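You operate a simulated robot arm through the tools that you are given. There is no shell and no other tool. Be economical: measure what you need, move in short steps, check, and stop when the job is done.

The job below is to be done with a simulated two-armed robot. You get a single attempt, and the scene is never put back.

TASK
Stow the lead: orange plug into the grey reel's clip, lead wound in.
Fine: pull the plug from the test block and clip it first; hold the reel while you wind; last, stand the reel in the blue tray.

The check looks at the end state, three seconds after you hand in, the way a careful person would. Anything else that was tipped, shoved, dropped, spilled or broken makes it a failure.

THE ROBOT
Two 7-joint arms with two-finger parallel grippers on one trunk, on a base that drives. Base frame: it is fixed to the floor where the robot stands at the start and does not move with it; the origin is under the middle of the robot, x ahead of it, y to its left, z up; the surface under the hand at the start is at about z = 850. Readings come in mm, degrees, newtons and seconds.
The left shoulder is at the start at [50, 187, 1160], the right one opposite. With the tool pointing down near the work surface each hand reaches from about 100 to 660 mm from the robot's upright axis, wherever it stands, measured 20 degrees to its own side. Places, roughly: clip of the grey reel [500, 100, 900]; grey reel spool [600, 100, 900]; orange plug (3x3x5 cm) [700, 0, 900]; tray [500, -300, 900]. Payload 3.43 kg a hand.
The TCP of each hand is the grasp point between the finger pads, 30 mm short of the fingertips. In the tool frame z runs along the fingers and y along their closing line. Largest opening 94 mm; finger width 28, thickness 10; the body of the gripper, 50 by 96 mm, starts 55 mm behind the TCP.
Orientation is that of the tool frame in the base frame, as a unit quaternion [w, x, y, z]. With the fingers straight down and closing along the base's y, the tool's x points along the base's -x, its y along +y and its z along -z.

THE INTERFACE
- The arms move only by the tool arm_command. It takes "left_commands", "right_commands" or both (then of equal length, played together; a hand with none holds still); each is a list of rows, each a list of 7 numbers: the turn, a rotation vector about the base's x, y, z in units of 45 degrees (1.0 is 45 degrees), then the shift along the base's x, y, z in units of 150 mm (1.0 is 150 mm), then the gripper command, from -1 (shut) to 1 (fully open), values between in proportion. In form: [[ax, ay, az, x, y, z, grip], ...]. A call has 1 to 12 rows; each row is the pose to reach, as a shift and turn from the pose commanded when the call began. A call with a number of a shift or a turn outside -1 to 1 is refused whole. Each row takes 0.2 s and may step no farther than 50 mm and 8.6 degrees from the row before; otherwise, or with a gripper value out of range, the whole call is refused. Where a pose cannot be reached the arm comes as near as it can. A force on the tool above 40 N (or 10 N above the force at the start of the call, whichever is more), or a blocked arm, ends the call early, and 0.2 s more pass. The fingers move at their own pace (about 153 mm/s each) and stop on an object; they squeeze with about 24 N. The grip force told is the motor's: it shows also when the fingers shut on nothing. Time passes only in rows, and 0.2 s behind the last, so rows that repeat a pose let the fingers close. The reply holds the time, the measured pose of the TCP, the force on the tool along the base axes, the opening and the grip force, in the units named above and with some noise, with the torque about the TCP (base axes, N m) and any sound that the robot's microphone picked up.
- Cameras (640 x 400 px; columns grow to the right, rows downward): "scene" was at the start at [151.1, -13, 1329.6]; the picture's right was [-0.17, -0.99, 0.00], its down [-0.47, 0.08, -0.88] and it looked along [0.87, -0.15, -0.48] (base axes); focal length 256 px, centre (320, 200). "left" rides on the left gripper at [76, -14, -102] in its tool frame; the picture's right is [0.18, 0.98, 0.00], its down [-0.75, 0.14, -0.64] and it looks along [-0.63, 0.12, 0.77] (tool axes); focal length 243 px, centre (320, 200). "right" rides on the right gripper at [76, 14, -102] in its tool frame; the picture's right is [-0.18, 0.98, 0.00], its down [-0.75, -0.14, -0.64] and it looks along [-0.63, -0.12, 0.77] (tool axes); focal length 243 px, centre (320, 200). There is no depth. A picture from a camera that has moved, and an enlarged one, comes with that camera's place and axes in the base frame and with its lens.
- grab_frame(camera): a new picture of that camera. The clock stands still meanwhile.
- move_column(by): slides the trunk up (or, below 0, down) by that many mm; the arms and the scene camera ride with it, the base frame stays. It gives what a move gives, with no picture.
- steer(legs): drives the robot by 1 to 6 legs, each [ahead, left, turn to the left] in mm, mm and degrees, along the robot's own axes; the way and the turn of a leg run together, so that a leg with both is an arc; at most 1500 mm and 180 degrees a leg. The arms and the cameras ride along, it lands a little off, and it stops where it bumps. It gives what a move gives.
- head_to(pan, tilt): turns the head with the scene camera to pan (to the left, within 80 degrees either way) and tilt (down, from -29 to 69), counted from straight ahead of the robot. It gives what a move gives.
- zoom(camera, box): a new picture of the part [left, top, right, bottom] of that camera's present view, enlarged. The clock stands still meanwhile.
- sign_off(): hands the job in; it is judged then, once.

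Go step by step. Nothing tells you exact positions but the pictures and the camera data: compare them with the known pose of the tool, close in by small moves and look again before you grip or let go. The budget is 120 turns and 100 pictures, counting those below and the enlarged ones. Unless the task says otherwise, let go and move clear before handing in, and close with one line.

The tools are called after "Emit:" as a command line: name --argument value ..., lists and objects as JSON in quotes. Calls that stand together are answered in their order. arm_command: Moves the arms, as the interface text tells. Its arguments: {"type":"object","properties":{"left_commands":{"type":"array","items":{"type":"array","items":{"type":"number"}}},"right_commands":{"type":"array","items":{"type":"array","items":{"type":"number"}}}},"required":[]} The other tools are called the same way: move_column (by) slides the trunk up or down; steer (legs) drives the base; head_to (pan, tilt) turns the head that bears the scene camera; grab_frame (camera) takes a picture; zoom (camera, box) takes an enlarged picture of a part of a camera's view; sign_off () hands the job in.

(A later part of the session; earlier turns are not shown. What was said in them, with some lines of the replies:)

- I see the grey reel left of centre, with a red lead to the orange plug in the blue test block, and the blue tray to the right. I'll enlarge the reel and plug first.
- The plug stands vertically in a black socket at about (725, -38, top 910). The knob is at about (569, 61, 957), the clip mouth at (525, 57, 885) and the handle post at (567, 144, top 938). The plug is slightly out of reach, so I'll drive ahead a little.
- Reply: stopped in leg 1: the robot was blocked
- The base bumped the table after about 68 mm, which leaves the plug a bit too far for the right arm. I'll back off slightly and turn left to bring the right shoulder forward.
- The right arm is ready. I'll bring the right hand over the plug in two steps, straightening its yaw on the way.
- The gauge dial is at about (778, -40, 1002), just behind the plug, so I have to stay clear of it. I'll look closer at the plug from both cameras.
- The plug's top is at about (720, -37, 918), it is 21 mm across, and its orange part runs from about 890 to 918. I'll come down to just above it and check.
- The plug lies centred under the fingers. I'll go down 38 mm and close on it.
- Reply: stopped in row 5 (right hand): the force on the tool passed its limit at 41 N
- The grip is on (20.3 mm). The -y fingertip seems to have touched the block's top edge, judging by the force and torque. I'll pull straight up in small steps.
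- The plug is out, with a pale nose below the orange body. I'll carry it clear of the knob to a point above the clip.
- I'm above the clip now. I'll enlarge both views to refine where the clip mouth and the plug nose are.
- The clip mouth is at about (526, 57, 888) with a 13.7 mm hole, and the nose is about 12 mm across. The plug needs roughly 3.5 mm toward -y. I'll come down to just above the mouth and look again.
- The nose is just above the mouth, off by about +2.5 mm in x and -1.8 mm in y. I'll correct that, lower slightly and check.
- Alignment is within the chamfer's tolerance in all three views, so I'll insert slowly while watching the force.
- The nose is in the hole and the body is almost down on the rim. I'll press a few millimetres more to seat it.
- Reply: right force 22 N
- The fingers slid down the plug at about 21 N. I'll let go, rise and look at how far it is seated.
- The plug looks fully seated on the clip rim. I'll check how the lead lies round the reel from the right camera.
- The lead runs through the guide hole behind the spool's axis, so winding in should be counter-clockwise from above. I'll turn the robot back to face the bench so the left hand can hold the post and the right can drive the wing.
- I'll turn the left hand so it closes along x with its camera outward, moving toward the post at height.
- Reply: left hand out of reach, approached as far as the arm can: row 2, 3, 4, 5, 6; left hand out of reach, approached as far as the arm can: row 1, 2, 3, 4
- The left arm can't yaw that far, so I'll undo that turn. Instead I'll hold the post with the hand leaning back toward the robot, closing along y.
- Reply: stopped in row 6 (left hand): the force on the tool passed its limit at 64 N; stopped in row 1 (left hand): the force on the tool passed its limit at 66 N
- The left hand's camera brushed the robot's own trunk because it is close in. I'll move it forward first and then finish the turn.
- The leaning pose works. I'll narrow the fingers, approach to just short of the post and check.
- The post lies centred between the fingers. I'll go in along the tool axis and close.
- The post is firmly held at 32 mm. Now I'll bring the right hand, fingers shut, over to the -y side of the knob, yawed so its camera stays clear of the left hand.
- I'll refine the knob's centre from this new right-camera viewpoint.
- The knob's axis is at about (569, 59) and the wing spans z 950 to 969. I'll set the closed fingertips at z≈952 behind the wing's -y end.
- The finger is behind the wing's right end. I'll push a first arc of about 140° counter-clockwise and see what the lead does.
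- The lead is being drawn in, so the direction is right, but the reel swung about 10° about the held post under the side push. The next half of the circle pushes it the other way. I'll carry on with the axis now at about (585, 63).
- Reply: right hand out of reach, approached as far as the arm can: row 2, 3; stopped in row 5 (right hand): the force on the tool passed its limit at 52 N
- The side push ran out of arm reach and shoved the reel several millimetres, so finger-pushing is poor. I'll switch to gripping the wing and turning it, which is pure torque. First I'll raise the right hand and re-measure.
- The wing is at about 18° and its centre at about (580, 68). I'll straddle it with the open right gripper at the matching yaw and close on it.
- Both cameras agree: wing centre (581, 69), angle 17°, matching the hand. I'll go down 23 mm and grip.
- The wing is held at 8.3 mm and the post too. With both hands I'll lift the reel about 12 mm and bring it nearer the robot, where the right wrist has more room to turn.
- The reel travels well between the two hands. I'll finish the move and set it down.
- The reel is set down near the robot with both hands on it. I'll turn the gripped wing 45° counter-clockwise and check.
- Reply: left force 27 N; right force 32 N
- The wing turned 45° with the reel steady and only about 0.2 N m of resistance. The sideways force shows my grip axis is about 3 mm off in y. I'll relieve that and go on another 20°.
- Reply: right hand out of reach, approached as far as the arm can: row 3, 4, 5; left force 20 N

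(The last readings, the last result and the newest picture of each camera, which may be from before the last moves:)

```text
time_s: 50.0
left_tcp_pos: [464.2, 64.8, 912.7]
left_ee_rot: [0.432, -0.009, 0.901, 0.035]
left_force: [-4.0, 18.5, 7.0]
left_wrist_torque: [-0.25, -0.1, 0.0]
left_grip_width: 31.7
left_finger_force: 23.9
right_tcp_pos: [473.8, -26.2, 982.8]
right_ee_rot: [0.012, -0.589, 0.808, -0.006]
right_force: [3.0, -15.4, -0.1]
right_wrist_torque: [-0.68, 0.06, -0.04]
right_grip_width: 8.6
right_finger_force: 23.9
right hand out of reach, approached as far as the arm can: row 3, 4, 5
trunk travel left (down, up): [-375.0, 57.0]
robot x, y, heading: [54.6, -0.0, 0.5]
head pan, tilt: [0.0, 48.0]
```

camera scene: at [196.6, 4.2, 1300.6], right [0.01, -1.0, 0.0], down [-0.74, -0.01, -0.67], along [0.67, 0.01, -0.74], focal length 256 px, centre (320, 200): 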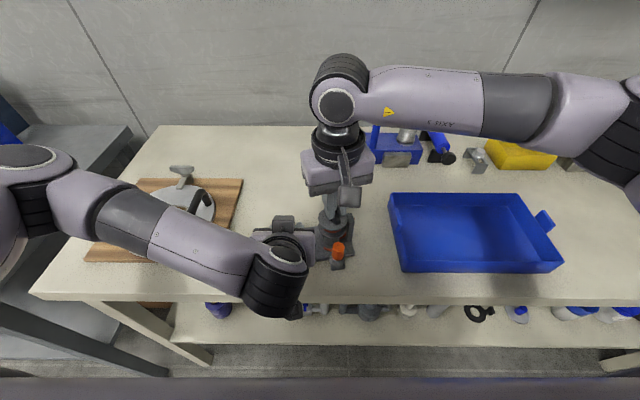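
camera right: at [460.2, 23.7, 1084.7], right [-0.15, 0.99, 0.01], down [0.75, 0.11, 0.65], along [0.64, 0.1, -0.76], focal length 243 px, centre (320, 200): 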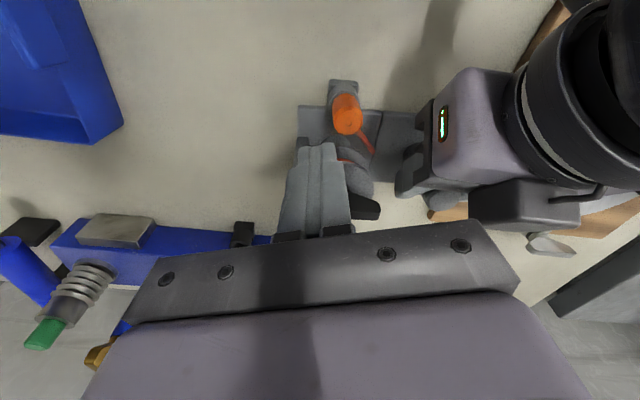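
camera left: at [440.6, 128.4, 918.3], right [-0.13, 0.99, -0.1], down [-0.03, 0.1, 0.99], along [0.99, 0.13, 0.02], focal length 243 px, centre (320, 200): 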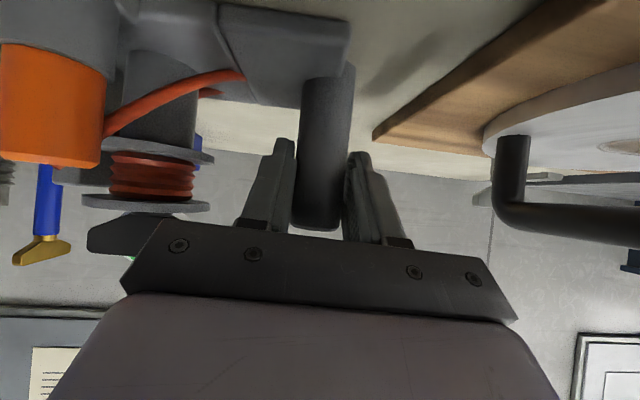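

The right wrist's limit is about 72°. I'll release, rise and turn the hand back about 135°, then regrip the other way round.

Emit:
arm_command --right_commands '[[0, 0, 0, 0, 0, 0, 0.3], [0, 0, 0, 0, 0, 0, 0.3], [0, 0, 0, 0, 0, 0.15, 0.3], [0, 0, 0, 0, 0, 0.3, 0.3], [0, 0, -0.17, 0, 0, 0.3, 0.3], [0, 0, -0.34, 0, 0, 0.3, 0.3], [0, 0, -0.51, 0, 0, 0.3, 0.3], [0, 0, -0.68, 0, 0, 0.3, 0.3], [0, 0, -0.85, 0, 0, 0.3, 0.3], [0, 0, -1, 0, 0, 0.3, 0.3]]'

Emit:
arm_command --right_commands '[[0, 0, -0.17, 0, 0, 0, 0.3], [0, 0, -0.34, 0, 0, 0, 0.3], [0, 0, -0.51, 0, 0, 0, 0.3], [0, 0, -0.68, 0, 0, 0, 0.3], [0, 0, -0.85, 0, 0, 0, 0.3], [0, 0, -1, 0, 0, 0, 0.3]]'

Emit:
arm_command --right_commands '[[0, 0, -0.17, 0, 0, 0, 0.3], [0, 0, -0.34, 0, 0, 0, 0.3], [0, 0, -0.51, 0, 0, 0, 0.3], [0, 0, -0.68, 0, 0, 0, 0.3], [0, 0, -0.85, 0, 0, 0, 0.3], [0, 0, -1, 0, 0, 0, 0.3]]'

Emit:
zoom --camera "scene" --box '[240, 160, 400, 280]'

Emit:
zoom --camera "right" --box '[160, 20, 480, 240]'

```text
time_s: 52.2
left_tcp_pos: [463.4, 65.0, 912.2]
left_ee_rot: [0.431, -0.008, 0.902, 0.034]
left_force: [-0.6, -3.8, 5.5]
left_wrist_torque: [-0.06, -0.01, -0.06]
left_grip_width: 31.6
left_finger_force: 23.4
right_tcp_pos: [474.6, -23.9, 1027.1]
right_ee_rot: [0.011, -0.233, 0.972, -0.009]
right_force: [0.4, 0.0, 0.3]
right_wrist_torque: [-0.02, 0.02, 0.02]
right_grip_width: 61.2
right_finger_force: 0.1
trunk travel left (down, up): [-375.0, 57.0]
robot x, y, heading: [59.2, -0.1, 0.6]
head pan, tilt: [0.0, 48.0]
```

```text
time_s: 53.6
left_tcp_pos: [464.6, 64.2, 912.1]
left_ee_rot: [0.431, -0.008, 0.902, 0.034]
left_force: [-1.0, -1.8, 6.4]
left_wrist_torque: [-0.06, -0.01, -0.06]
left_grip_width: 31.7
left_finger_force: 24.4
right_tcp_pos: [474.2, -26.1, 1028.2]
right_ee_rot: [0.007, 0.158, 0.987, -0.013]
right_force: [-0.4, -0.2, 1.0]
right_wrist_torque: [-0.01, -0.05, 0.01]
right_grip_width: 61.2
right_finger_force: 0.0
trunk travel left (down, up): [-375.0, 57.0]
robot x, y, heading: [58.4, -1.2, 0.6]
head pan, tilt: [0.0, 48.0]
```

```text
time_s: 55.0
left_tcp_pos: [463.6, 65.1, 911.4]
left_ee_rot: [0.431, -0.008, 0.902, 0.033]
left_force: [0.1, -2.7, 5.0]
left_wrist_torque: [-0.07, -0.07, 0.02]
left_grip_width: 31.8
left_finger_force: 24.1
right_tcp_pos: [474.2, -25.5, 1027.8]
right_ee_rot: [0.001, 0.523, 0.852, -0.013]
right_force: [0.0, 0.4, 0.5]
right_wrist_torque: [0.01, 0.0, -0.01]
right_grip_width: 61.0
right_finger_force: 0.1
trunk travel left (down, up): [-375.0, 57.0]
robot x, y, heading: [60.7, -0.7, 0.5]
head pan, tilt: [0.0, 48.0]
```

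```text
3.33 times, centred on (320, 220) of scene
camera zoom: at [196.5, 3.8, 1300.5], right [0.01, -1.0, 0.0], down [-0.74, -0.01, -0.67], along [0.67, 0.01, -0.74], focal length 854 px, centre (320, 133)
```

zoom: 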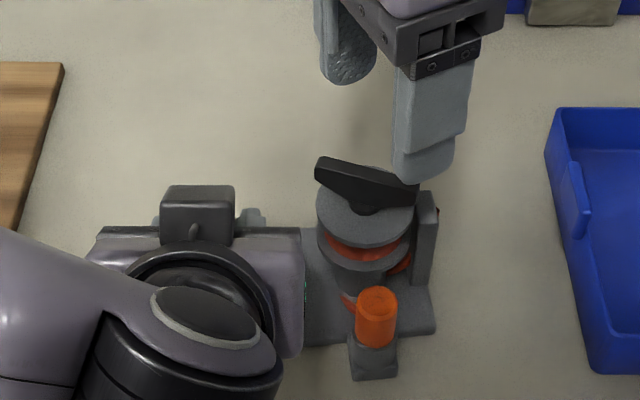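

```text
1.82 times, centred on (320, 130) of right
camera zoom: at [455.7, 51.2, 1129.8], right [0.96, 0.28, -0.02], down [0.22, -0.72, 0.66], along [0.17, -0.63, -0.75], focal length 441 px, centre (320, 327)
```

zoom: 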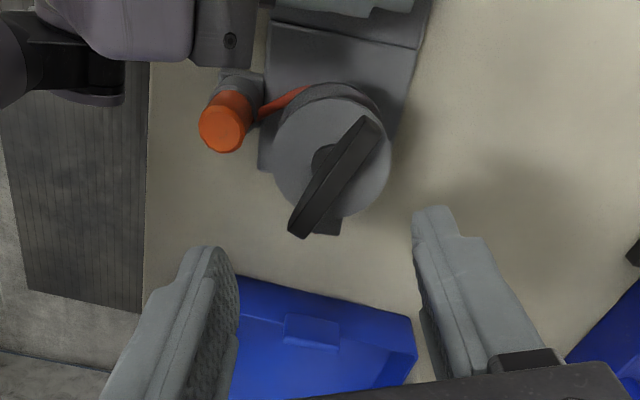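

The wing is now at about 72° and the knob's centre at about (476, -16). I'll shift the hand over it, lower it and close, which should square the wing to the pads and turn it further in the winding direction.

Emit:
arm_command --right_commands '[[0, 0, 0, 0.013, 0.06, -0.1, 0.3], [0, 0, 0, 0.013, 0.06, -0.3, 0.3], [0, 0, 0, 0.013, 0.06, -0.3, 0], [0, 0, 0, 0.013, 0.06, -0.3, -0.3], [0, 0, 0, 0.013, 0.06, -0.3, -0.6], [0, 0, 0, 0.013, 0.06, -0.3, -1], [0, 0, 0, 0.013, 0.06, -0.3, -1]]'

Emit:
zoom --camera "scene" --box '[260, 170, 380, 270]'

```text
time_s: 56.6
left_tcp_pos: [465.9, 65.9, 912.8]
left_ee_rot: [0.431, -0.009, 0.902, 0.035]
left_force: [1.0, 1.0, 5.1]
left_wrist_torque: [-0.1, -0.02, 0.09]
left_grip_width: 31.7
left_finger_force: 24.0
right_tcp_pos: [477.9, -16.1, 983.6]
right_ee_rot: [0.002, 0.522, 0.853, -0.014]
right_force: [-2.7, -1.1, 0.4]
right_wrist_torque: [0.04, 0.08, -0.01]
right_grip_width: 8.5
right_finger_force: 23.7
trunk travel left (down, up): [-375.0, 57.0]
robot x, y, heading: [54.1, 2.3, 0.5]
head pan, tilt: [0.0, 48.0]
```

```text
4.00 times, centred on (320, 220) of scene
camera zoom: at [196.4, 3.9, 1300.5], right [0.01, -1.0, 0.0], down [-0.74, -0.01, -0.67], along [0.67, 0.01, -0.74], focal length 1024 px, centre (320, 120)
```

zoom: 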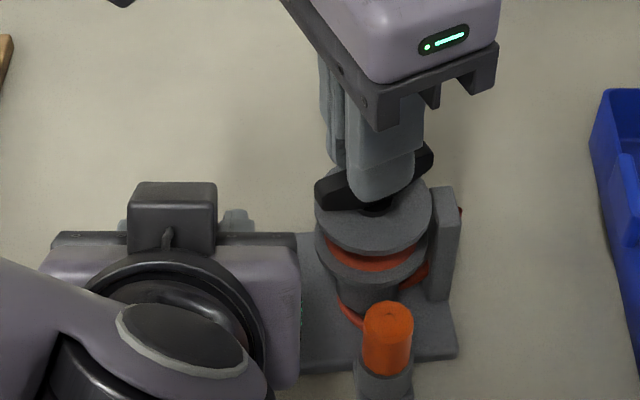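

The regrip squared cleanly with almost no force. Now I'll turn it 135° in three calls.

Emit:
arm_command --right_commands '[[0, 0, 0.17, 0, 0, 0, -1], [0, 0, 0.34, 0, 0, 0, -1], [0, 0, 0.51, 0, 0, 0, -1], [0, 0, 0.68, 0, 0, 0, -1], [0, 0, 0.85, 0, 0, 0, -1], [0, 0, 1, 0, 0, 0, -1]]'

Emit:
arm_command --right_commands '[[0, 0, 0.17, 0, 0, 0, -1], [0, 0, 0.34, 0, 0, 0, -1], [0, 0, 0.51, 0, 0, 0, -1], [0, 0, 0.68, 0, 0, 0, -1], [0, 0, 0.85, 0, 0, 0, -1], [0, 0, 1, 0, 0, 0, -1]]'

Emit:
arm_command --right_commands '[[0, 0, 0.17, 0, 0, 0, -1], [0, 0, 0.34, 0, 0, 0, -1], [0, 0, 0.51, 0, 0, 0, -1], [0, 0, 0.68, 0, 0, 0, -1], [0, 0, 0.85, 0, 0, 0, -1], [0, 0, 1, 0, 0, 0, -1]]'

Emit:
zoom --camera "scene" --box '[260, 170, 380, 270]'

```text
time_s: 58.0
left_tcp_pos: [464.1, 66.8, 911.8]
left_ee_rot: [0.43, -0.009, 0.902, 0.036]
left_force: [2.2, 11.0, 3.1]
left_wrist_torque: [-0.23, -0.05, 0.13]
left_grip_width: 31.8
left_finger_force: 24.3
right_tcp_pos: [477.3, -17.5, 983.4]
right_ee_rot: [0.008, 0.155, 0.988, -0.012]
right_force: [-0.6, -13.0, 11.7]
right_wrist_torque: [-0.2, 0.63, -0.06]
right_grip_width: 8.5
right_finger_force: 24.2
trunk travel left (down, up): [-375.0, 57.0]
robot x, y, heading: [55.7, 0.3, 0.5]
head pan, tilt: [0.0, 48.0]
```

```text
time_s: 59.4
left_tcp_pos: [464.4, 67.2, 912.2]
left_ee_rot: [0.43, -0.009, 0.902, 0.037]
left_force: [-0.1, 23.0, -1.9]
left_wrist_torque: [-0.4, -0.08, 0.02]
left_grip_width: 31.8
left_finger_force: 23.9
right_tcp_pos: [476.3, -17.3, 983.8]
right_ee_rot: [0.011, -0.234, 0.972, -0.013]
right_force: [4.0, -28.5, 19.6]
right_wrist_torque: [-0.77, -0.16, -0.07]
right_grip_width: 8.7
right_finger_force: 24.4
trunk travel left (down, up): [-375.0, 57.0]
robot x, y, heading: [56.2, 0.2, 0.7]
head pan, tilt: [0.0, 48.0]
```

```text
time_s: 60.8
left_tcp_pos: [464.3, 66.0, 912.1]
left_ee_rot: [0.431, -0.01, 0.902, 0.036]
left_force: [-7.2, 25.4, -0.3]
left_wrist_torque: [-0.45, -0.06, -0.06]
left_grip_width: 32.0
left_finger_force: 23.6
right_tcp_pos: [476.2, -16.6, 981.9]
right_ee_rot: [0.01, -0.589, 0.808, -0.007]
right_force: [5.0, -24.9, 4.2]
right_wrist_torque: [-0.79, -0.03, -0.02]
right_grip_width: 8.6
right_finger_force: 23.7
trunk travel left (down, up): [-375.0, 57.0]
robot x, y, heading: [52.8, -2.4, 0.4]
head pan, tilt: [0.0, 48.0]
```

```text
4.00 times, centred on (320, 220) of scene
camera zoom: at [196.5, 4.1, 1300.3], right [0.01, -1.0, 0.0], down [-0.74, -0.01, -0.67], along [0.67, 0.01, -0.74], focal length 1024 px, centre (320, 120)
```

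zoom: 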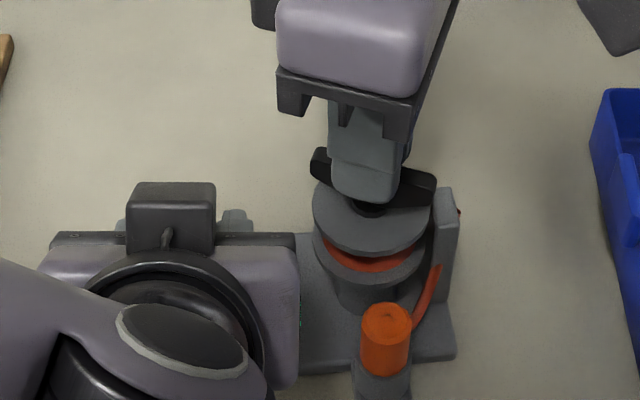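

The lead is now a short run from the guide to the plug. I'll repeat the release, return and regrip, then look before turning on.

Emit:
arm_command --right_commands '[[0, 0, 0, 0, 0, 0, 0.3], [0, 0, 0, 0, 0, 0, 0.3], [0, 0, 0, 0, 0, 0.15, 0.3], [0, 0, 0, 0, 0, 0.3, 0.3], [0, 0, -0.17, 0, 0, 0.3, 0.3], [0, 0, -0.34, 0, 0, 0.3, 0.3], [0, 0, -0.51, 0, 0, 0.3, 0.3], [0, 0, -0.68, 0, 0, 0.3, 0.3], [0, 0, -0.85, 0, 0, 0.3, 0.3], [0, 0, -1, 0, 0, 0.3, 0.3]]'

Emit:
arm_command --right_commands '[[0, 0, -0.17, 0, 0, 0, 0.3], [0, 0, -0.34, 0, 0, 0, 0.3], [0, 0, -0.51, 0, 0, 0, 0.3], [0, 0, -0.68, 0, 0, 0, 0.3], [0, 0, -0.85, 0, 0, 0, 0.3], [0, 0, -1, 0, 0, 0, 0.3]]'

Emit:
arm_command --right_commands '[[0, 0, -0.17, 0, 0, 0, 0.3], [0, 0, -0.34, 0, 0, 0, 0.3], [0, 0, -0.51, 0, 0, 0, 0.3], [0, 0, -0.68, 0, 0, 0, 0.3], [0, 0, -0.85, 0, 0, 0, 0.3], [0, 0, -1, 0, 0, 0, 0.3]]'

Emit:
zoom --camera "right" --box '[240, 40, 400, 160]'

Emit:
zoom --camera "scene" --box '[290, 190, 370, 270]'

```text
time_s: 63.0
left_tcp_pos: [464.6, 65.9, 912.4]
left_ee_rot: [0.43, -0.008, 0.902, 0.033]
left_force: [1.0, -1.5, 2.9]
left_wrist_torque: [-0.08, -0.03, -0.03]
left_grip_width: 31.6
left_finger_force: 23.4
right_tcp_pos: [476.4, -15.6, 1027.7]
right_ee_rot: [0.011, -0.233, 0.972, -0.009]
right_force: [0.5, 0.3, 0.3]
right_wrist_torque: [-0.04, -0.04, 0.01]
right_grip_width: 61.3
right_finger_force: 0.0
trunk travel left (down, up): [-375.0, 57.0]
robot x, y, heading: [59.1, -2.1, 0.7]
head pan, tilt: [0.0, 48.0]
```

```text
time_s: 64.4
left_tcp_pos: [464.0, 66.1, 912.1]
left_ee_rot: [0.431, -0.008, 0.902, 0.033]
left_force: [1.3, -1.9, 3.8]
left_wrist_torque: [-0.07, 0.0, -0.01]
left_grip_width: 32.0
left_finger_force: 24.3
right_tcp_pos: [477.4, -17.4, 1026.6]
right_ee_rot: [0.007, 0.157, 0.987, -0.013]
right_force: [0.2, 0.0, 0.1]
right_wrist_torque: [-0.02, -0.02, 0.0]
right_grip_width: 61.3
right_finger_force: 0.1
trunk travel left (down, up): [-375.0, 57.0]
robot x, y, heading: [56.0, -1.2, 0.6]
head pan, tilt: [0.0, 48.0]
```

```text
time_s: 65.8
left_tcp_pos: [464.6, 66.1, 910.9]
left_ee_rot: [0.431, -0.008, 0.902, 0.034]
left_force: [1.4, -1.9, 4.7]
left_wrist_torque: [-0.12, -0.01, -0.01]
left_grip_width: 31.7
left_finger_force: 24.1
right_tcp_pos: [477.3, -16.7, 1027.0]
right_ee_rot: [0.001, 0.523, 0.852, -0.014]
right_force: [-0.3, 0.0, -0.6]
right_wrist_torque: [0.04, 0.01, 0.03]
right_grip_width: 61.1
right_finger_force: 0.1
trunk travel left (down, up): [-375.0, 57.0]
robot x, y, heading: [55.7, 0.5, 0.6]
head pan, tilt: [0.0, 48.0]
```

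```text
3.33 times, centred on (320, 100) of right
camera zoom: at [458.2, 60.5, 1128.7], right [0.96, 0.28, -0.02], down [0.22, -0.72, 0.66], along [0.17, -0.64, -0.75], focal length 809 px, centre (320, 533)
```

zoom: 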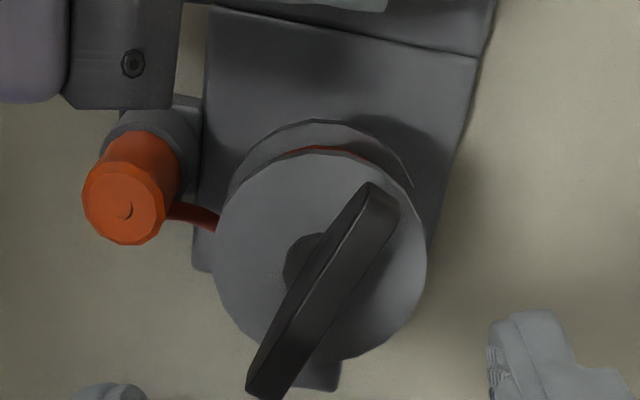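

```text
5.00 times, centred on (330, 230) of scene
camera zoom: at [196.7, 3.9, 1300.4], right [0.01, -1.0, 0.0], down [-0.74, -0.01, -0.67], along [0.67, 0.01, -0.74], focal length 1280 px, centre (270, 50)
```

zoom: 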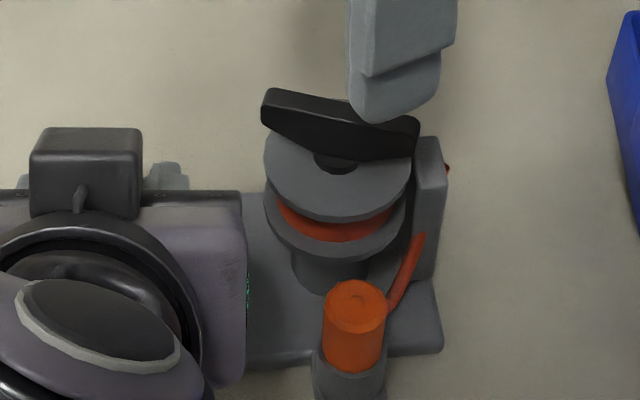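

The lead now runs almost straight from the guide to the plug, so little slack is left. I'll regrip, which adds about 45°, and check.

Emit:
arm_command --right_commands '[[0, 0, 0, 0, 0, -0.1, 0.3], [0, 0, 0, 0, 0, -0.3, 0.3], [0, 0, 0, 0, 0, -0.3, 0], [0, 0, 0, 0, 0, -0.3, -0.3], [0, 0, 0, 0, 0, -0.3, -0.6], [0, 0, 0, 0, 0, -0.3, -1], [0, 0, 0, 0, 0, -0.3, -1]]'

Emit:
zoom --camera "scene" --box '[290, 190, 370, 270]'

```text
time_s: 67.4
left_tcp_pos: [464.4, 66.5, 912.5]
left_ee_rot: [0.43, -0.009, 0.902, 0.034]
left_force: [0.8, -0.1, 3.4]
left_wrist_torque: [-0.1, 0.02, 0.09]
left_grip_width: 31.6
left_finger_force: 24.1
right_tcp_pos: [478.3, -17.2, 980.5]
right_ee_rot: [0.002, 0.521, 0.853, -0.014]
right_force: [-1.8, -0.3, 0.3]
right_wrist_torque: [0.03, 0.05, -0.01]
right_grip_width: 8.7
right_finger_force: 23.8
trunk travel left (down, up): [-375.0, 57.0]
robot x, y, heading: [56.5, 1.2, 0.5]
head pan, tilt: [0.0, 48.0]
```

```text
5.00 times, centred on (330, 230) of scene
camera zoom: at [196.6, 4.0, 1300.4], right [0.01, -1.0, 0.0], down [-0.74, -0.01, -0.67], along [0.67, 0.01, -0.74], focal length 1280 px, centre (270, 50)
```

zoom: 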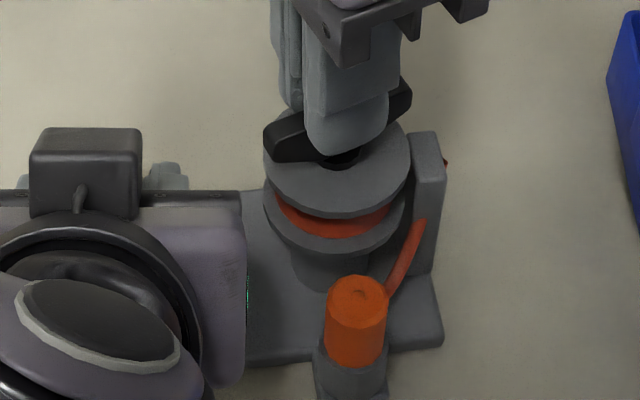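

There is slightly less slack. I'll turn 45° more while watching the torque.

Emit:
arm_command --right_commands '[[0, 0, 0.17, 0, 0, 0, -1], [0, 0, 0.34, 0, 0, 0, -1], [0, 0, 0.51, 0, 0, 0, -1], [0, 0, 0.68, 0, 0, 0, -1], [0, 0, 0.85, 0, 0, 0, -1], [0, 0, 1, 0, 0, 0, -1]]'

Emit:
zoom --camera "scene" --box '[290, 190, 370, 270]'

```text
time_s: 68.8
left_tcp_pos: [465.9, 66.4, 912.5]
left_ee_rot: [0.43, -0.009, 0.902, 0.036]
left_force: [-0.5, 11.3, 6.5]
left_wrist_torque: [-0.69, -0.15, 0.0]
left_grip_width: 31.8
left_finger_force: 24.1
right_tcp_pos: [477.4, -15.9, 982.6]
right_ee_rot: [0.007, 0.155, 0.988, -0.014]
right_force: [0.4, -10.8, -3.1]
right_wrist_torque: [-0.39, -0.27, -0.05]
right_grip_width: 8.6
right_finger_force: 24.1
trunk travel left (down, up): [-375.0, 57.0]
robot x, y, heading: [58.8, -0.2, 0.8]
head pan, tilt: [0.0, 48.0]
```

```text
5.00 times, centred on (330, 230) of scene
camera zoom: at [196.8, 4.0, 1300.5], right [0.01, -1.0, 0.0], down [-0.74, -0.01, -0.67], along [0.67, 0.01, -0.74], focal length 1280 px, centre (270, 50)
```

zoom: 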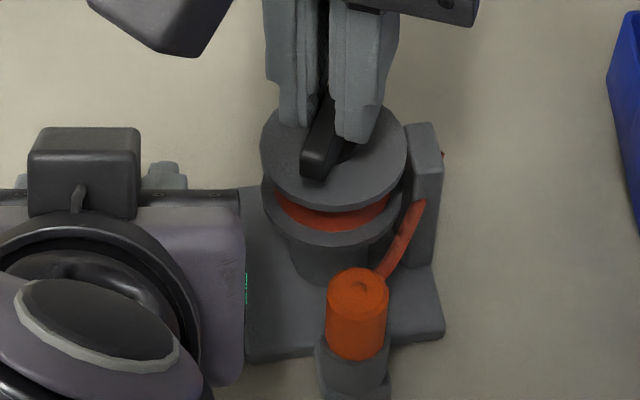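

It is nearly taut now. I'll give it another 45° and watch for plug movement or a rise in torque.

Emit:
arm_command --right_commands '[[0, 0, 0.17, 0, -0.01, 0, -1], [0, 0, 0.34, 0, -0.02, 0, -1], [0, 0, 0.51, 0, -0.02, 0, -1], [0, 0, 0.68, 0, -0.02, 0, -1], [0, 0, 0.85, 0, -0.02, 0, -1], [0, 0, 1, 0, -0.02, 0, -1]]'

Emit:
zoom --camera "scene" --box '[290, 190, 370, 270]'

```text
time_s: 70.2
left_tcp_pos: [463.9, 65.0, 911.2]
left_ee_rot: [0.43, -0.006, 0.902, 0.032]
left_force: [-11.4, 4.2, 9.0]
left_wrist_torque: [-0.66, -0.49, 0.05]
left_grip_width: 31.7
left_finger_force: 24.2
right_tcp_pos: [476.5, -19.2, 983.0]
right_ee_rot: [0.011, -0.234, 0.972, -0.009]
right_force: [9.6, -3.0, -7.1]
right_wrist_torque: [-0.05, -0.15, -0.82]
right_grip_width: 15.9
right_finger_force: 24.1
trunk travel left (down, up): [-375.0, 57.0]
robot x, y, heading: [59.1, -3.5, 0.4]
head pan, tilt: [0.0, 48.0]
```

```text
5.00 times, centred on (330, 230) of scene
camera zoom: at [196.8, 4.1, 1300.4], right [0.01, -1.0, 0.0], down [-0.74, -0.01, -0.67], along [0.67, 0.01, -0.74], focal length 1280 px, centre (270, 50)
```

zoom: 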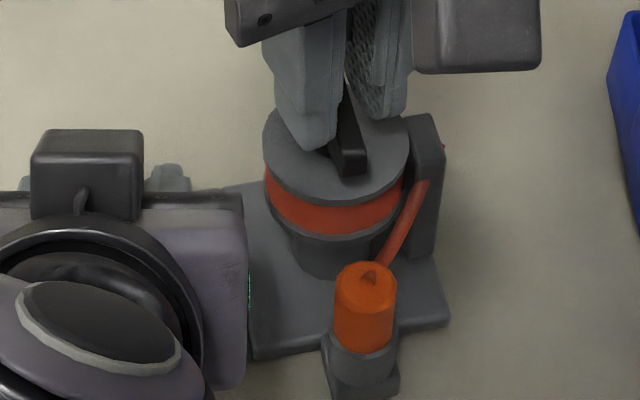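

The torque jumped to 0.8 N m and the wing slipped in the pads, so the lead is taut and wound in. I'll ease back, release the wing, rise and inspect.

Emit:
arm_command --right_commands '[[0, 0, -0.17, 0, 0, 0, -1], [0, 0, -0.3, 0, 0, 0, -0.5], [0, 0, -0.3, 0, 0, 0, 0.1], [0, 0, -0.3, 0, 0, 0, 0.3], [0, 0, -0.3, 0, 0, 0.15, 0.3], [0, 0, -0.3, 0, 0, 0.35, 0.3], [0, 0, -0.3, 0, -0.3, 0.5, 0.3], [0, 0, -0.3, 0, -0.6, 0.5, 0.3]]'

Emit:
zoom --camera "scene" --box '[280, 180, 376, 276]'

Emit:
zoom --camera "right" --box '[340, 60, 540, 210]'

```text
refused: row 7 steps farther than a row can; nothing moved
```

```text
4.17 times, centred on (328, 228) of scene
camera zoom: at [196.8, 4.1, 1300.4], right [0.01, -1.0, 0.0], down [-0.74, -0.01, -0.67], along [0.67, 0.01, -0.74], focal length 1067 px, centre (287, 83)
```

zoom: 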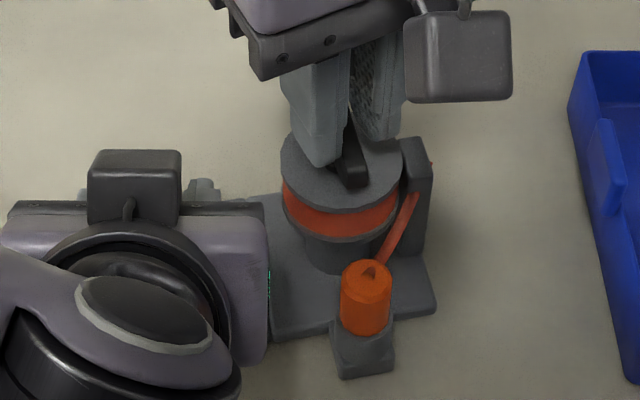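

```text
2.67 times, centred on (440, 135) of right
camera zoom: at [401.5, -40.3, 1084.1], right [-0.28, 0.96, -0.02], down [0.72, 0.23, 0.66], along [0.64, 0.17, -0.75], focal length 647 px, centre (0, 373)
```

zoom: 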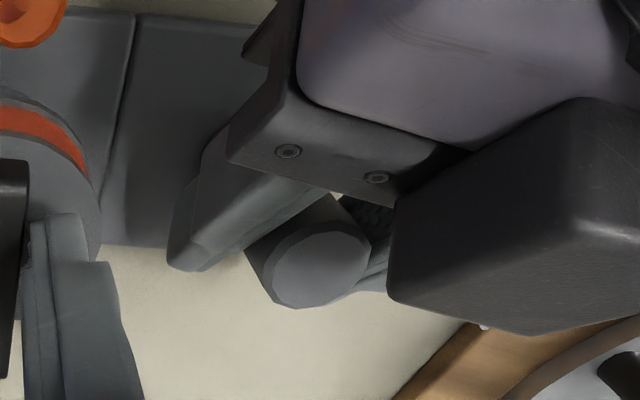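

That call was refused for too long a step, so nothing moved. I'll repeat it with shorter steps.

Emit:
arm_command --right_commands '[[0, 0, -0.17, 0, 0, 0, -1], [0, 0, -0.3, 0, 0, 0, -0.5], [0, 0, -0.3, 0, 0, 0, 0.1], [0, 0, -0.3, 0, 0, 0, 0.3], [0, 0, -0.3, 0, 0, 0.15, 0.3], [0, 0, -0.3, 0, 0, 0.35, 0.3], [0, 0, -0.3, 0, -0.2, 0.5, 0.3], [0, 0, -0.3, 0, -0.5, 0.5, 0.3]]'

Emit:
zoom --camera "scene" --box '[280, 180, 376, 276]'

Emit:
zoom --camera "right" --box '[320, 0, 520, 150]'

```text
time_s: 72.0
left_tcp_pos: [464.6, 65.3, 911.8]
left_ee_rot: [0.43, -0.007, 0.902, 0.033]
left_force: [-0.5, -1.4, 0.3]
left_wrist_torque: [-0.26, 0.19, 0.01]
left_grip_width: 31.4
left_finger_force: 23.9
right_tcp_pos: [477.8, -95.5, 1058.0]
right_ee_rot: [0.01, -0.119, 0.993, -0.01]
right_force: [0.1, 0.5, 0.2]
right_wrist_torque: [0.01, 0.0, -0.02]
right_grip_width: 61.0
right_finger_force: 0.1
trunk travel left (down, up): [-375.0, 57.0]
robot x, y, heading: [56.5, -0.2, 0.7]
head pan, tilt: [0.0, 48.0]
```

```text
4.17 times, centred on (328, 228) of scene
camera zoom: at [196.9, 3.4, 1300.4], right [0.01, -1.0, 0.0], down [-0.74, -0.01, -0.67], along [0.67, 0.01, -0.74], focal length 1067 px, centre (287, 83)
```

zoom: 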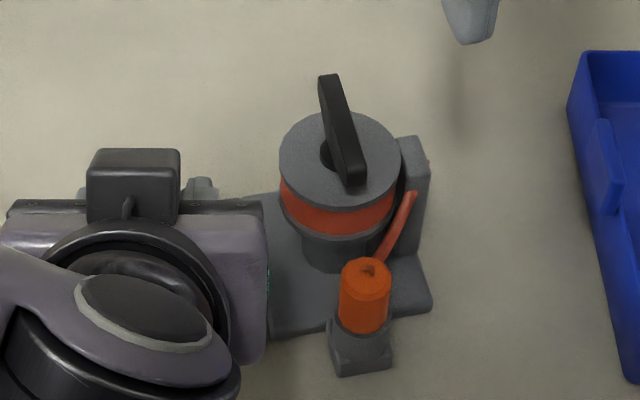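

```text
2.67 times, centred on (420, 75) of right
camera zoom: at [398.9, -98.1, 1159.4], right [-0.05, 1.0, -0.02], down [0.75, 0.05, 0.66], along [0.66, 0.02, -0.75], focal length 647 px, centre (53, 533)
```

zoom: 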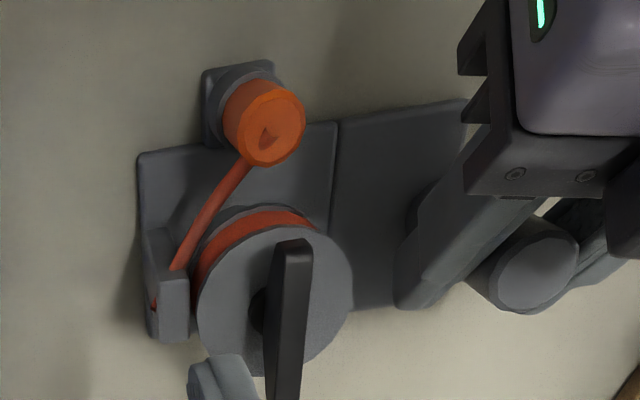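

The plug is firmly in the clip, the lead runs straight to the guide and the spool is full. Next I'll regrip the wing (centre about (476, -20), 13°) so both hands can carry the reel.

Emit:
arm_command --right_commands '[[0, 0, 0, -0.005, 0.25, 0, 0], [0, 0, 0, -0.01, 0.5, 0, 0], [0, 0, 0, -0.01, 0.5, -0.25, 0], [0, 0, 0, -0.01, 0.5, -0.5, 0], [0, 0, 0, -0.01, 0.5, -0.5, -0.5], [0, 0, 0, -0.01, 0.5, -0.5, -1], [0, 0, 0, -0.01, 0.5, -0.5, -1]]'

```text
time_s: 73.6
left_tcp_pos: [463.5, 64.1, 912.0]
left_ee_rot: [0.429, -0.008, 0.902, 0.033]
left_force: [-3.2, -2.7, 2.4]
left_wrist_torque: [-0.15, -0.14, 0.09]
left_grip_width: 31.3
left_finger_force: 24.1
right_tcp_pos: [477.3, -19.8, 984.9]
right_ee_rot: [0.009, -0.117, 0.993, -0.01]
right_force: [3.2, 2.9, -1.3]
right_wrist_torque: [0.12, -0.1, -0.43]
right_grip_width: 8.7
right_finger_force: 23.6
trunk travel left (down, up): [-375.0, 57.0]
robot x, y, heading: [56.0, -1.0, 0.5]
head pan, tilt: [0.0, 48.0]
```

Both hands hold the reel. I'll lift it 85 mm together and check before driving.

Emit:
arm_command --left_commands '[[0, 0, 0, 0, 0, 0.06, -1], [0, 0, 0, 0, 0, 0.14, -1], [0, 0, 0, 0, 0, 0.22, -1], [0, 0, 0, 0, 0, 0.3, -1], [0, 0, 0, 0, 0, 0.38, -1], [0, 0, 0, 0, 0, 0.46, -1], [0, 0, 0, 0, 0, 0.54, -1], [0, 0, 0, 0, 0, 0.57, -1]]' --right_commands '[[0, 0, 0, 0, 0, 0.06, -1], [0, 0, 0, 0, 0, 0.14, -1], [0, 0, 0, 0, 0, 0.22, -1], [0, 0, 0, 0, 0, 0.3, -1], [0, 0, 0, 0, 0, 0.38, -1], [0, 0, 0, 0, 0, 0.46, -1], [0, 0, 0, 0, 0, 0.54, -1], [0, 0, 0, 0, 0, 0.57, -1]]'

Emit:
grab_frame --camera "scene"

```text
time_s: 75.4
left_tcp_pos: [463.5, 64.9, 998.2]
left_ee_rot: [0.43, -0.008, 0.902, 0.035]
left_force: [-8.1, 20.2, -7.1]
left_wrist_torque: [-0.44, -0.01, -0.21]
left_grip_width: 31.9
left_finger_force: 24.3
right_tcp_pos: [476.9, -19.9, 1069.2]
right_ee_rot: [0.01, -0.117, 0.993, -0.013]
right_force: [8.6, -21.7, 5.0]
right_wrist_torque: [-0.51, -0.53, -0.29]
right_grip_width: 8.7
right_finger_force: 23.9
trunk travel left (down, up): [-375.0, 57.0]
robot x, y, heading: [55.6, -1.4, 0.8]
head pan, tilt: [0.0, 48.0]
```

```text
22 pictures are left
camera scene: at [197.1, 4.1, 1300.4], right [0.01, -1.0, 0.0], down [-0.74, -0.01, -0.67], along [0.67, 0.01, -0.74], focal length 256 px, centre (320, 200)
```

scene: 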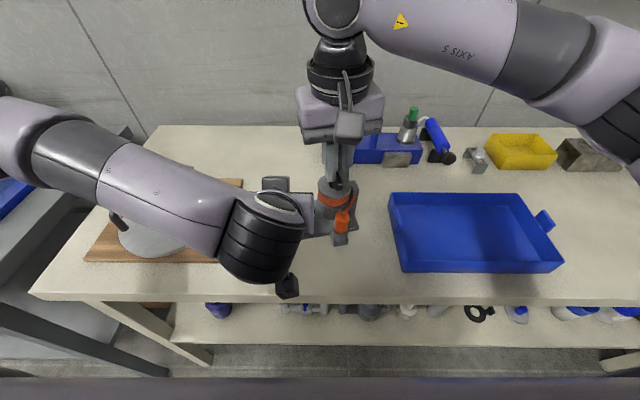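

The reel is well clear of the table. I'll relieve the squeeze between the hands by 2 mm, then drive right along the bench with the reel held.

Emit:
arm_command --right_commands '[[0, 0, 0, 0, -0.015, 0, -1], [0, 0, 0, 0, -0.015, 0, -1]]'

Emit:
steer --legs '[[0, -145, 0], [0, -145, 0]]'

Emit:
grab_frame --camera "scene"

```text
time_s: 76.0
left_tcp_pos: [462.7, 63.8, 996.7]
left_ee_rot: [0.429, -0.008, 0.903, 0.033]
left_force: [-11.1, 15.0, -6.2]
left_wrist_torque: [-0.32, -0.12, -0.19]
left_grip_width: 32.0
left_finger_force: 23.8
right_tcp_pos: [476.1, -20.3, 1067.4]
right_ee_rot: [0.01, -0.118, 0.993, -0.01]
right_force: [9.7, -14.9, 3.6]
right_wrist_torque: [-0.34, -0.5, -0.42]
right_grip_width: 8.5
right_finger_force: 24.3
trunk travel left (down, up): [-375.0, 57.0]
robot x, y, heading: [58.2, 0.8, 0.6]
head pan, tilt: [0.0, 48.0]
```

```text
time_s: 79.4
left_tcp_pos: [466.3, -228.5, 996.2]
left_ee_rot: [0.43, -0.006, 0.902, 0.033]
left_force: [-8.9, 12.3, -3.8]
left_wrist_torque: [-0.33, -0.2, -0.1]
left_grip_width: 31.6
left_finger_force: 24.3
right_tcp_pos: [477.0, -313.9, 1067.6]
right_ee_rot: [0.009, -0.116, 0.993, -0.01]
right_force: [9.3, -12.3, 0.3]
right_wrist_torque: [-0.27, -0.34, -0.5]
right_grip_width: 8.6
right_finger_force: 24.1
trunk travel left (down, up): [-375.0, 57.0]
robot x, y, heading: [57.7, -294.5, 0.3]
head pan, tilt: [0.0, 48.0]
```

```text
21 pictures are left
camera scene: at [199.6, -287.9, 1300.4], right [0.01, -1.0, 0.0], down [-0.74, 0.0, -0.67], along [0.67, 0.0, -0.74], focal length 256 px, centre (320, 200)
```

scene: 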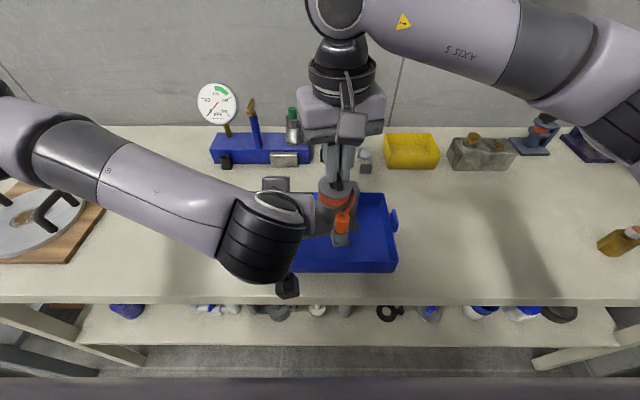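

The reel is over the tray. I'll move it 18 mm forward so the clip clears the front wall while the left camera stays outside the rim, then lower most of the way.

Emit:
arm_command --left_commands '[[0, 0, 0, 0.06, 0, 0, -1], [0, 0, 0, 0.12, 0, 0, -1], [0, 0, 0, 0.12, 0, -0.08, -1], [0, 0, 0, 0.12, 0, -0.16, -1], [0, 0, 0, 0.12, 0, -0.24, -1], [0, 0, 0, 0.12, 0, -0.3, -1]]' --right_commands '[[0, 0, 0, 0.06, 0, 0, -1], [0, 0, 0, 0.12, 0, 0, -1], [0, 0, 0, 0.12, 0, -0.08, -1], [0, 0, 0, 0.12, 0, -0.16, -1], [0, 0, 0, 0.12, 0, -0.24, -1], [0, 0, 0, 0.12, 0, -0.3, -1]]'

Emit:
zoom --camera "scene" --box '[220, 150, 420, 310]'

Emit:
grab_frame --camera "left"

```text
time_s: 80.8
left_tcp_pos: [484.4, -227.6, 950.6]
left_ee_rot: [0.43, -0.006, 0.902, 0.033]
left_force: [-5.2, -0.9, 1.9]
left_wrist_torque: [-0.26, -0.01, -0.16]
left_grip_width: 31.4
left_finger_force: 24.2
right_tcp_pos: [496.6, -313.3, 1022.4]
right_ee_rot: [0.01, -0.115, 0.993, -0.01]
right_force: [5.3, 0.5, -4.6]
right_wrist_torque: [0.1, -0.44, -0.34]
right_grip_width: 8.5
right_finger_force: 24.4
trunk travel left (down, up): [-375.0, 57.0]
robot x, y, heading: [57.5, -293.5, 0.6]
head pan, tilt: [0.0, 48.0]
```

```text
2.50 times, centred on (320, 230) of scene
camera zoom: at [199.7, -287.6, 1300.4], right [0.01, -1.0, 0.0], down [-0.74, 0.0, -0.67], along [0.67, 0.0, -0.74], focal length 640 px, centre (320, 125)
```

zoom: 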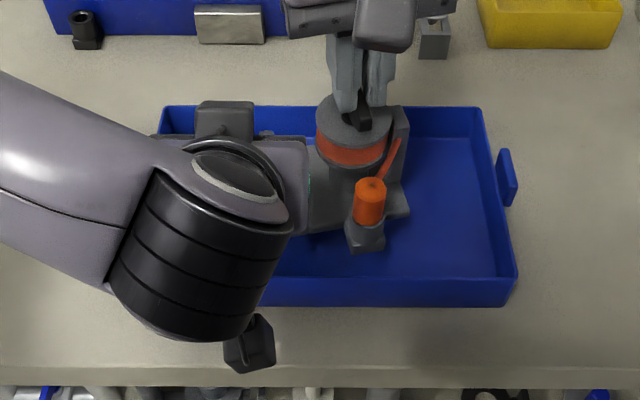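

```text
19 pictures are left
camera left: at [357.7, -247.7, 956.2], right [-0.15, 0.98, -0.09], down [-0.03, 0.09, 1.0], along [0.99, 0.16, 0.01], focal length 243 px, centre (320, 200)
```

left: 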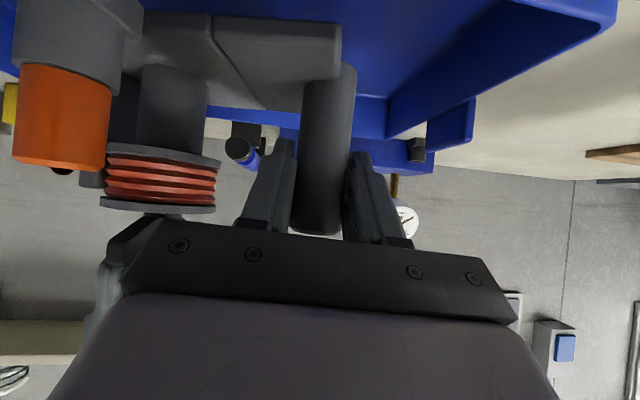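

All edges of the reel are inside the tray walls. I'll lower gently to the floor.

Emit:
arm_command --left_commands '[[0, 0, 0, 0, 0, -0.07, -1], [0, 0, 0, 0, 0, -0.14, -1], [0, 0, 0, 0, 0, -0.18, -1], [0, 0, 0, 0, 0, -0.2, -1], [0, 0, 0, 0, 0, -0.22, -1], [0, 0, 0, 0, 0, -0.235, -1]]' --right_commands '[[0, 0, 0, 0, 0, -0.07, -1], [0, 0, 0, 0, 0, -0.14, -1], [0, 0, 0, 0, 0, -0.18, -1], [0, 0, 0, 0, 0, -0.2, -1], [0, 0, 0, 0, 0, -0.22, -1], [0, 0, 0, 0, 0, -0.235, -1]]'

Emit:
zoom --camera "scene" --box '[220, 150, 420, 310]'

Emit:
grab_frame --camera "left"

```text
time_s: 82.2
left_tcp_pos: [484.9, -227.2, 916.5]
left_ee_rot: [0.431, -0.005, 0.902, 0.033]
left_force: [-3.1, 3.2, 0.3]
left_wrist_torque: [-0.4, -0.57, -0.08]
left_grip_width: 31.6
left_finger_force: 24.3
right_tcp_pos: [496.4, -313.8, 989.7]
right_ee_rot: [0.01, -0.115, 0.993, -0.011]
right_force: [2.2, -1.9, 5.1]
right_wrist_torque: [-0.25, 0.59, -0.22]
right_grip_width: 8.6
right_finger_force: 24.0
trunk travel left (down, up): [-375.0, 57.0]
robot x, y, heading: [57.1, -295.5, 0.5]
head pan, tilt: [0.0, 48.0]
```

```text
2.50 times, centred on (320, 230) of scene
camera zoom: at [199.0, -287.5, 1300.6], right [0.01, -1.0, 0.0], down [-0.74, 0.0, -0.67], along [0.67, 0.0, -0.74], focal length 640 px, centre (320, 125)
```

zoom: 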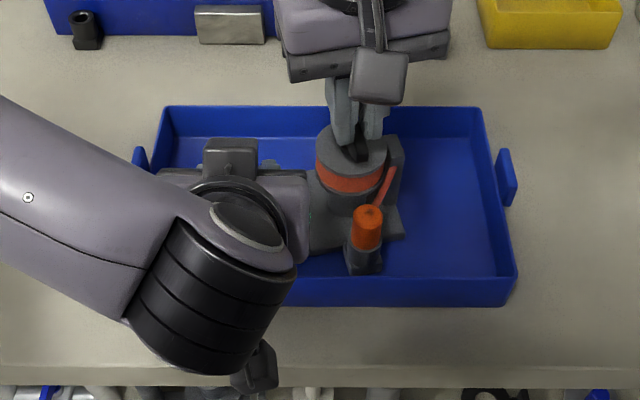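

```text
17 pictures are left
camera left: at [357.4, -247.5, 922.5], right [-0.16, 0.98, -0.09], down [-0.03, 0.09, 1.0], along [0.99, 0.16, 0.02], focal length 243 px, centre (320, 200)
```

left: 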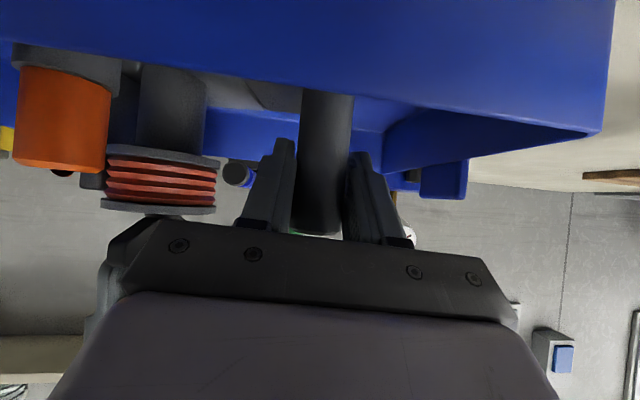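

It is touching the tray floor. I'll lower 2 mm more, then open the left hand and back it out along its axis while the right steadies the reel.

Emit:
arm_command --left_commands '[[0, 0, 0, 0, 0, -0.015, -1], [0, 0, 0, 0, 0, -0.015, -1], [0, 0, 0, 0, 0, -0.015, -0.1], [0, 0, 0, 0, 0, -0.015, 0.35], [0, 0, 0, 0, 0, -0.015, 0.35], [0, 0, 0, -0.1, 0, 0.07, 0.35], [0, 0, 0, -0.25, 0, 0.22, 0.35], [0, 0, 0, -0.4, 0, 0.4, 0.35], [0, 0, 0, -0.55, 0, 0.6, 0.35]]' --right_commands '[[0, 0, 0, 0, 0, -0.015, -1], [0, 0, 0, 0, 0, -0.015, -1], [0, 0, 0, 0, 0, -0.015, -1], [0, 0, 0, 0, 0, -0.015, -1], [0, 0, 0, 0, 0, -0.015, -1], [0, 0, 0, 0, 0, -0.015, -1], [0, 0, 0, 0, 0, -0.015, -1], [0, 0, 0, 0, 0, -0.015, -1], [0, 0, 0, 0, 0, -0.015, -1]]'

Emit:
zoom --camera "scene" --box '[220, 150, 420, 310]'

```text
time_s: 84.2
left_tcp_pos: [402.3, -229.3, 1005.6]
left_ee_rot: [0.43, -0.007, 0.902, 0.033]
left_force: [0.6, -0.4, 0.1]
left_wrist_torque: [-0.03, -0.03, -0.03]
left_grip_width: 63.6
left_finger_force: 0.0
right_tcp_pos: [495.6, -312.9, 987.0]
right_ee_rot: [0.011, -0.114, 0.993, -0.01]
right_force: [2.0, 3.8, 21.5]
right_wrist_torque: [0.18, -0.33, -0.01]
right_grip_width: 8.6
right_finger_force: 24.1
trunk travel left (down, up): [-375.0, 57.0]
robot x, y, heading: [62.0, -291.9, 0.5]
head pan, tilt: [0.0, 48.0]
```

```text
2.50 times, centred on (320, 230) of scene
camera zoom: at [198.1, -287.2, 1300.6], right [0.01, -1.0, 0.0], down [-0.74, 0.0, -0.67], along [0.67, 0.0, -0.74], focal length 640 px, centre (320, 125)
```

zoom: 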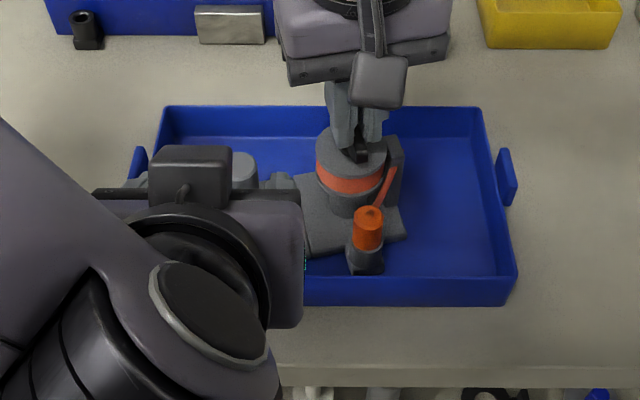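

The left hand is clear and the reel stands on the tray floor. Now I'll open the right hand and lift it straight off.

Emit:
arm_command --left_commands '[[0, 0, 0, 0, 0.1, 0, 0.35], [0, 0, 0, 0, 0.3, 0.1, 0.35], [0, 0, 0, 0, 0.55, 0.2, 0.35], [0, 0, 0, 0, 0.8, 0.3, 0.35], [0, 0, 0, 0, 0.8, 0.3, 0.35], [0, 0, 0, 0, 0.8, 0.3, 0.35], [0, 0, 0, 0, 0.8, 0.3, 0.35]]' --right_commands '[[0, 0, 0, 0, 0, 0.01, -0.3], [0, 0, 0, 0, 0, 0.01, 0], [0, 0, 0, 0, 0, 0.01, 0], [0, 0, 0, 0, 0, 0.15, 0], [0, 0, 0, 0, 0, 0.4, 0], [0, 0, 0, 0, -0.2, 0.6, 0], [0, 0, 0, 0, -0.5, 0.6, 0]]'

Emit:
zoom --camera "scene" --box '[240, 170, 400, 290]'

Emit:
grab_frame --camera "scene"

Emit:
zoom --camera "right" --box '[300, 20, 520, 185]'

```text
time_s: 85.8
left_tcp_pos: [447.7, -131.6, 1059.5]
left_ee_rot: [0.43, -0.006, 0.902, 0.033]
left_force: [-0.6, 0.1, -0.3]
left_wrist_torque: [0.01, -0.03, 0.05]
left_grip_width: 63.1
left_finger_force: 0.0
left hand out of reach, approached as far as the arm can: row 2, 3, 4, 5, 6, 7
right_tcp_pos: [493.6, -390.9, 1076.3]
right_ee_rot: [0.009, -0.116, 0.993, -0.01]
right_force: [0.6, 0.0, -0.4]
right_wrist_torque: [-0.01, 0.0, 0.04]
right_grip_width: 46.9
right_finger_force: 0.1
trunk travel left (down, up): [-375.0, 57.0]
robot x, y, heading: [60.3, -294.4, 0.4]
head pan, tilt: [0.0, 48.0]
```

```text
3.33 times, centred on (320, 230) of scene
camera zoom: at [199.4, -288.6, 1300.4], right [0.01, -1.0, 0.0], down [-0.74, 0.0, -0.67], along [0.67, 0.0, -0.74], focal length 854 px, centre (320, 100)
```

zoom: 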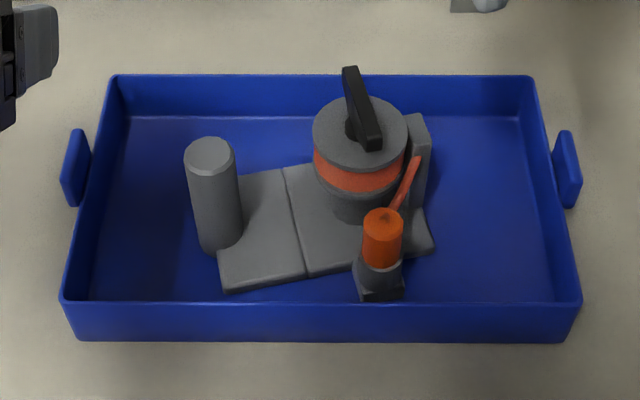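

```text
14 pictures are left
camera scene: at [199.4, -288.6, 1300.4], right [0.01, -1.0, 0.0], down [-0.74, 0.0, -0.67], along [0.67, 0.0, -0.74], focal length 256 px, centre (320, 200)
```

scene: 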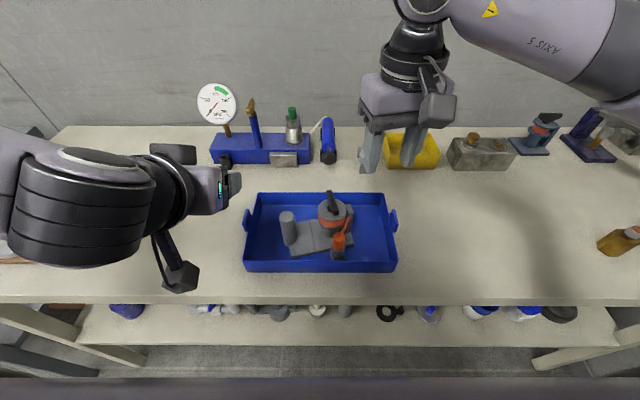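

```text
2.42 times, centred on (410, 102) of right
camera zoom: at [415.9, -393.0, 1177.5], right [-0.05, 1.0, -0.02], down [0.75, 0.05, 0.66], along [0.66, 0.02, -0.75], focal length 588 px, centre (102, 436)
```

zoom: 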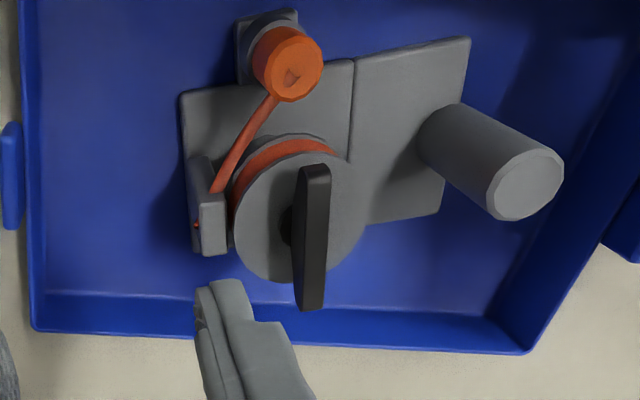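

The reel stands inside the tray with the plug in its clip and the lead wound straight to the guide. Both hands are empty and clear, and nothing else on the bench looks disturbed, so I'm handing in.

Emit:
sign_off

```text
The job is handed in.
```

The job is handed in: the orange plug is in the reel's clip, the lead is wound in until taut, and the reel stands in the blue tray with both hands clear.
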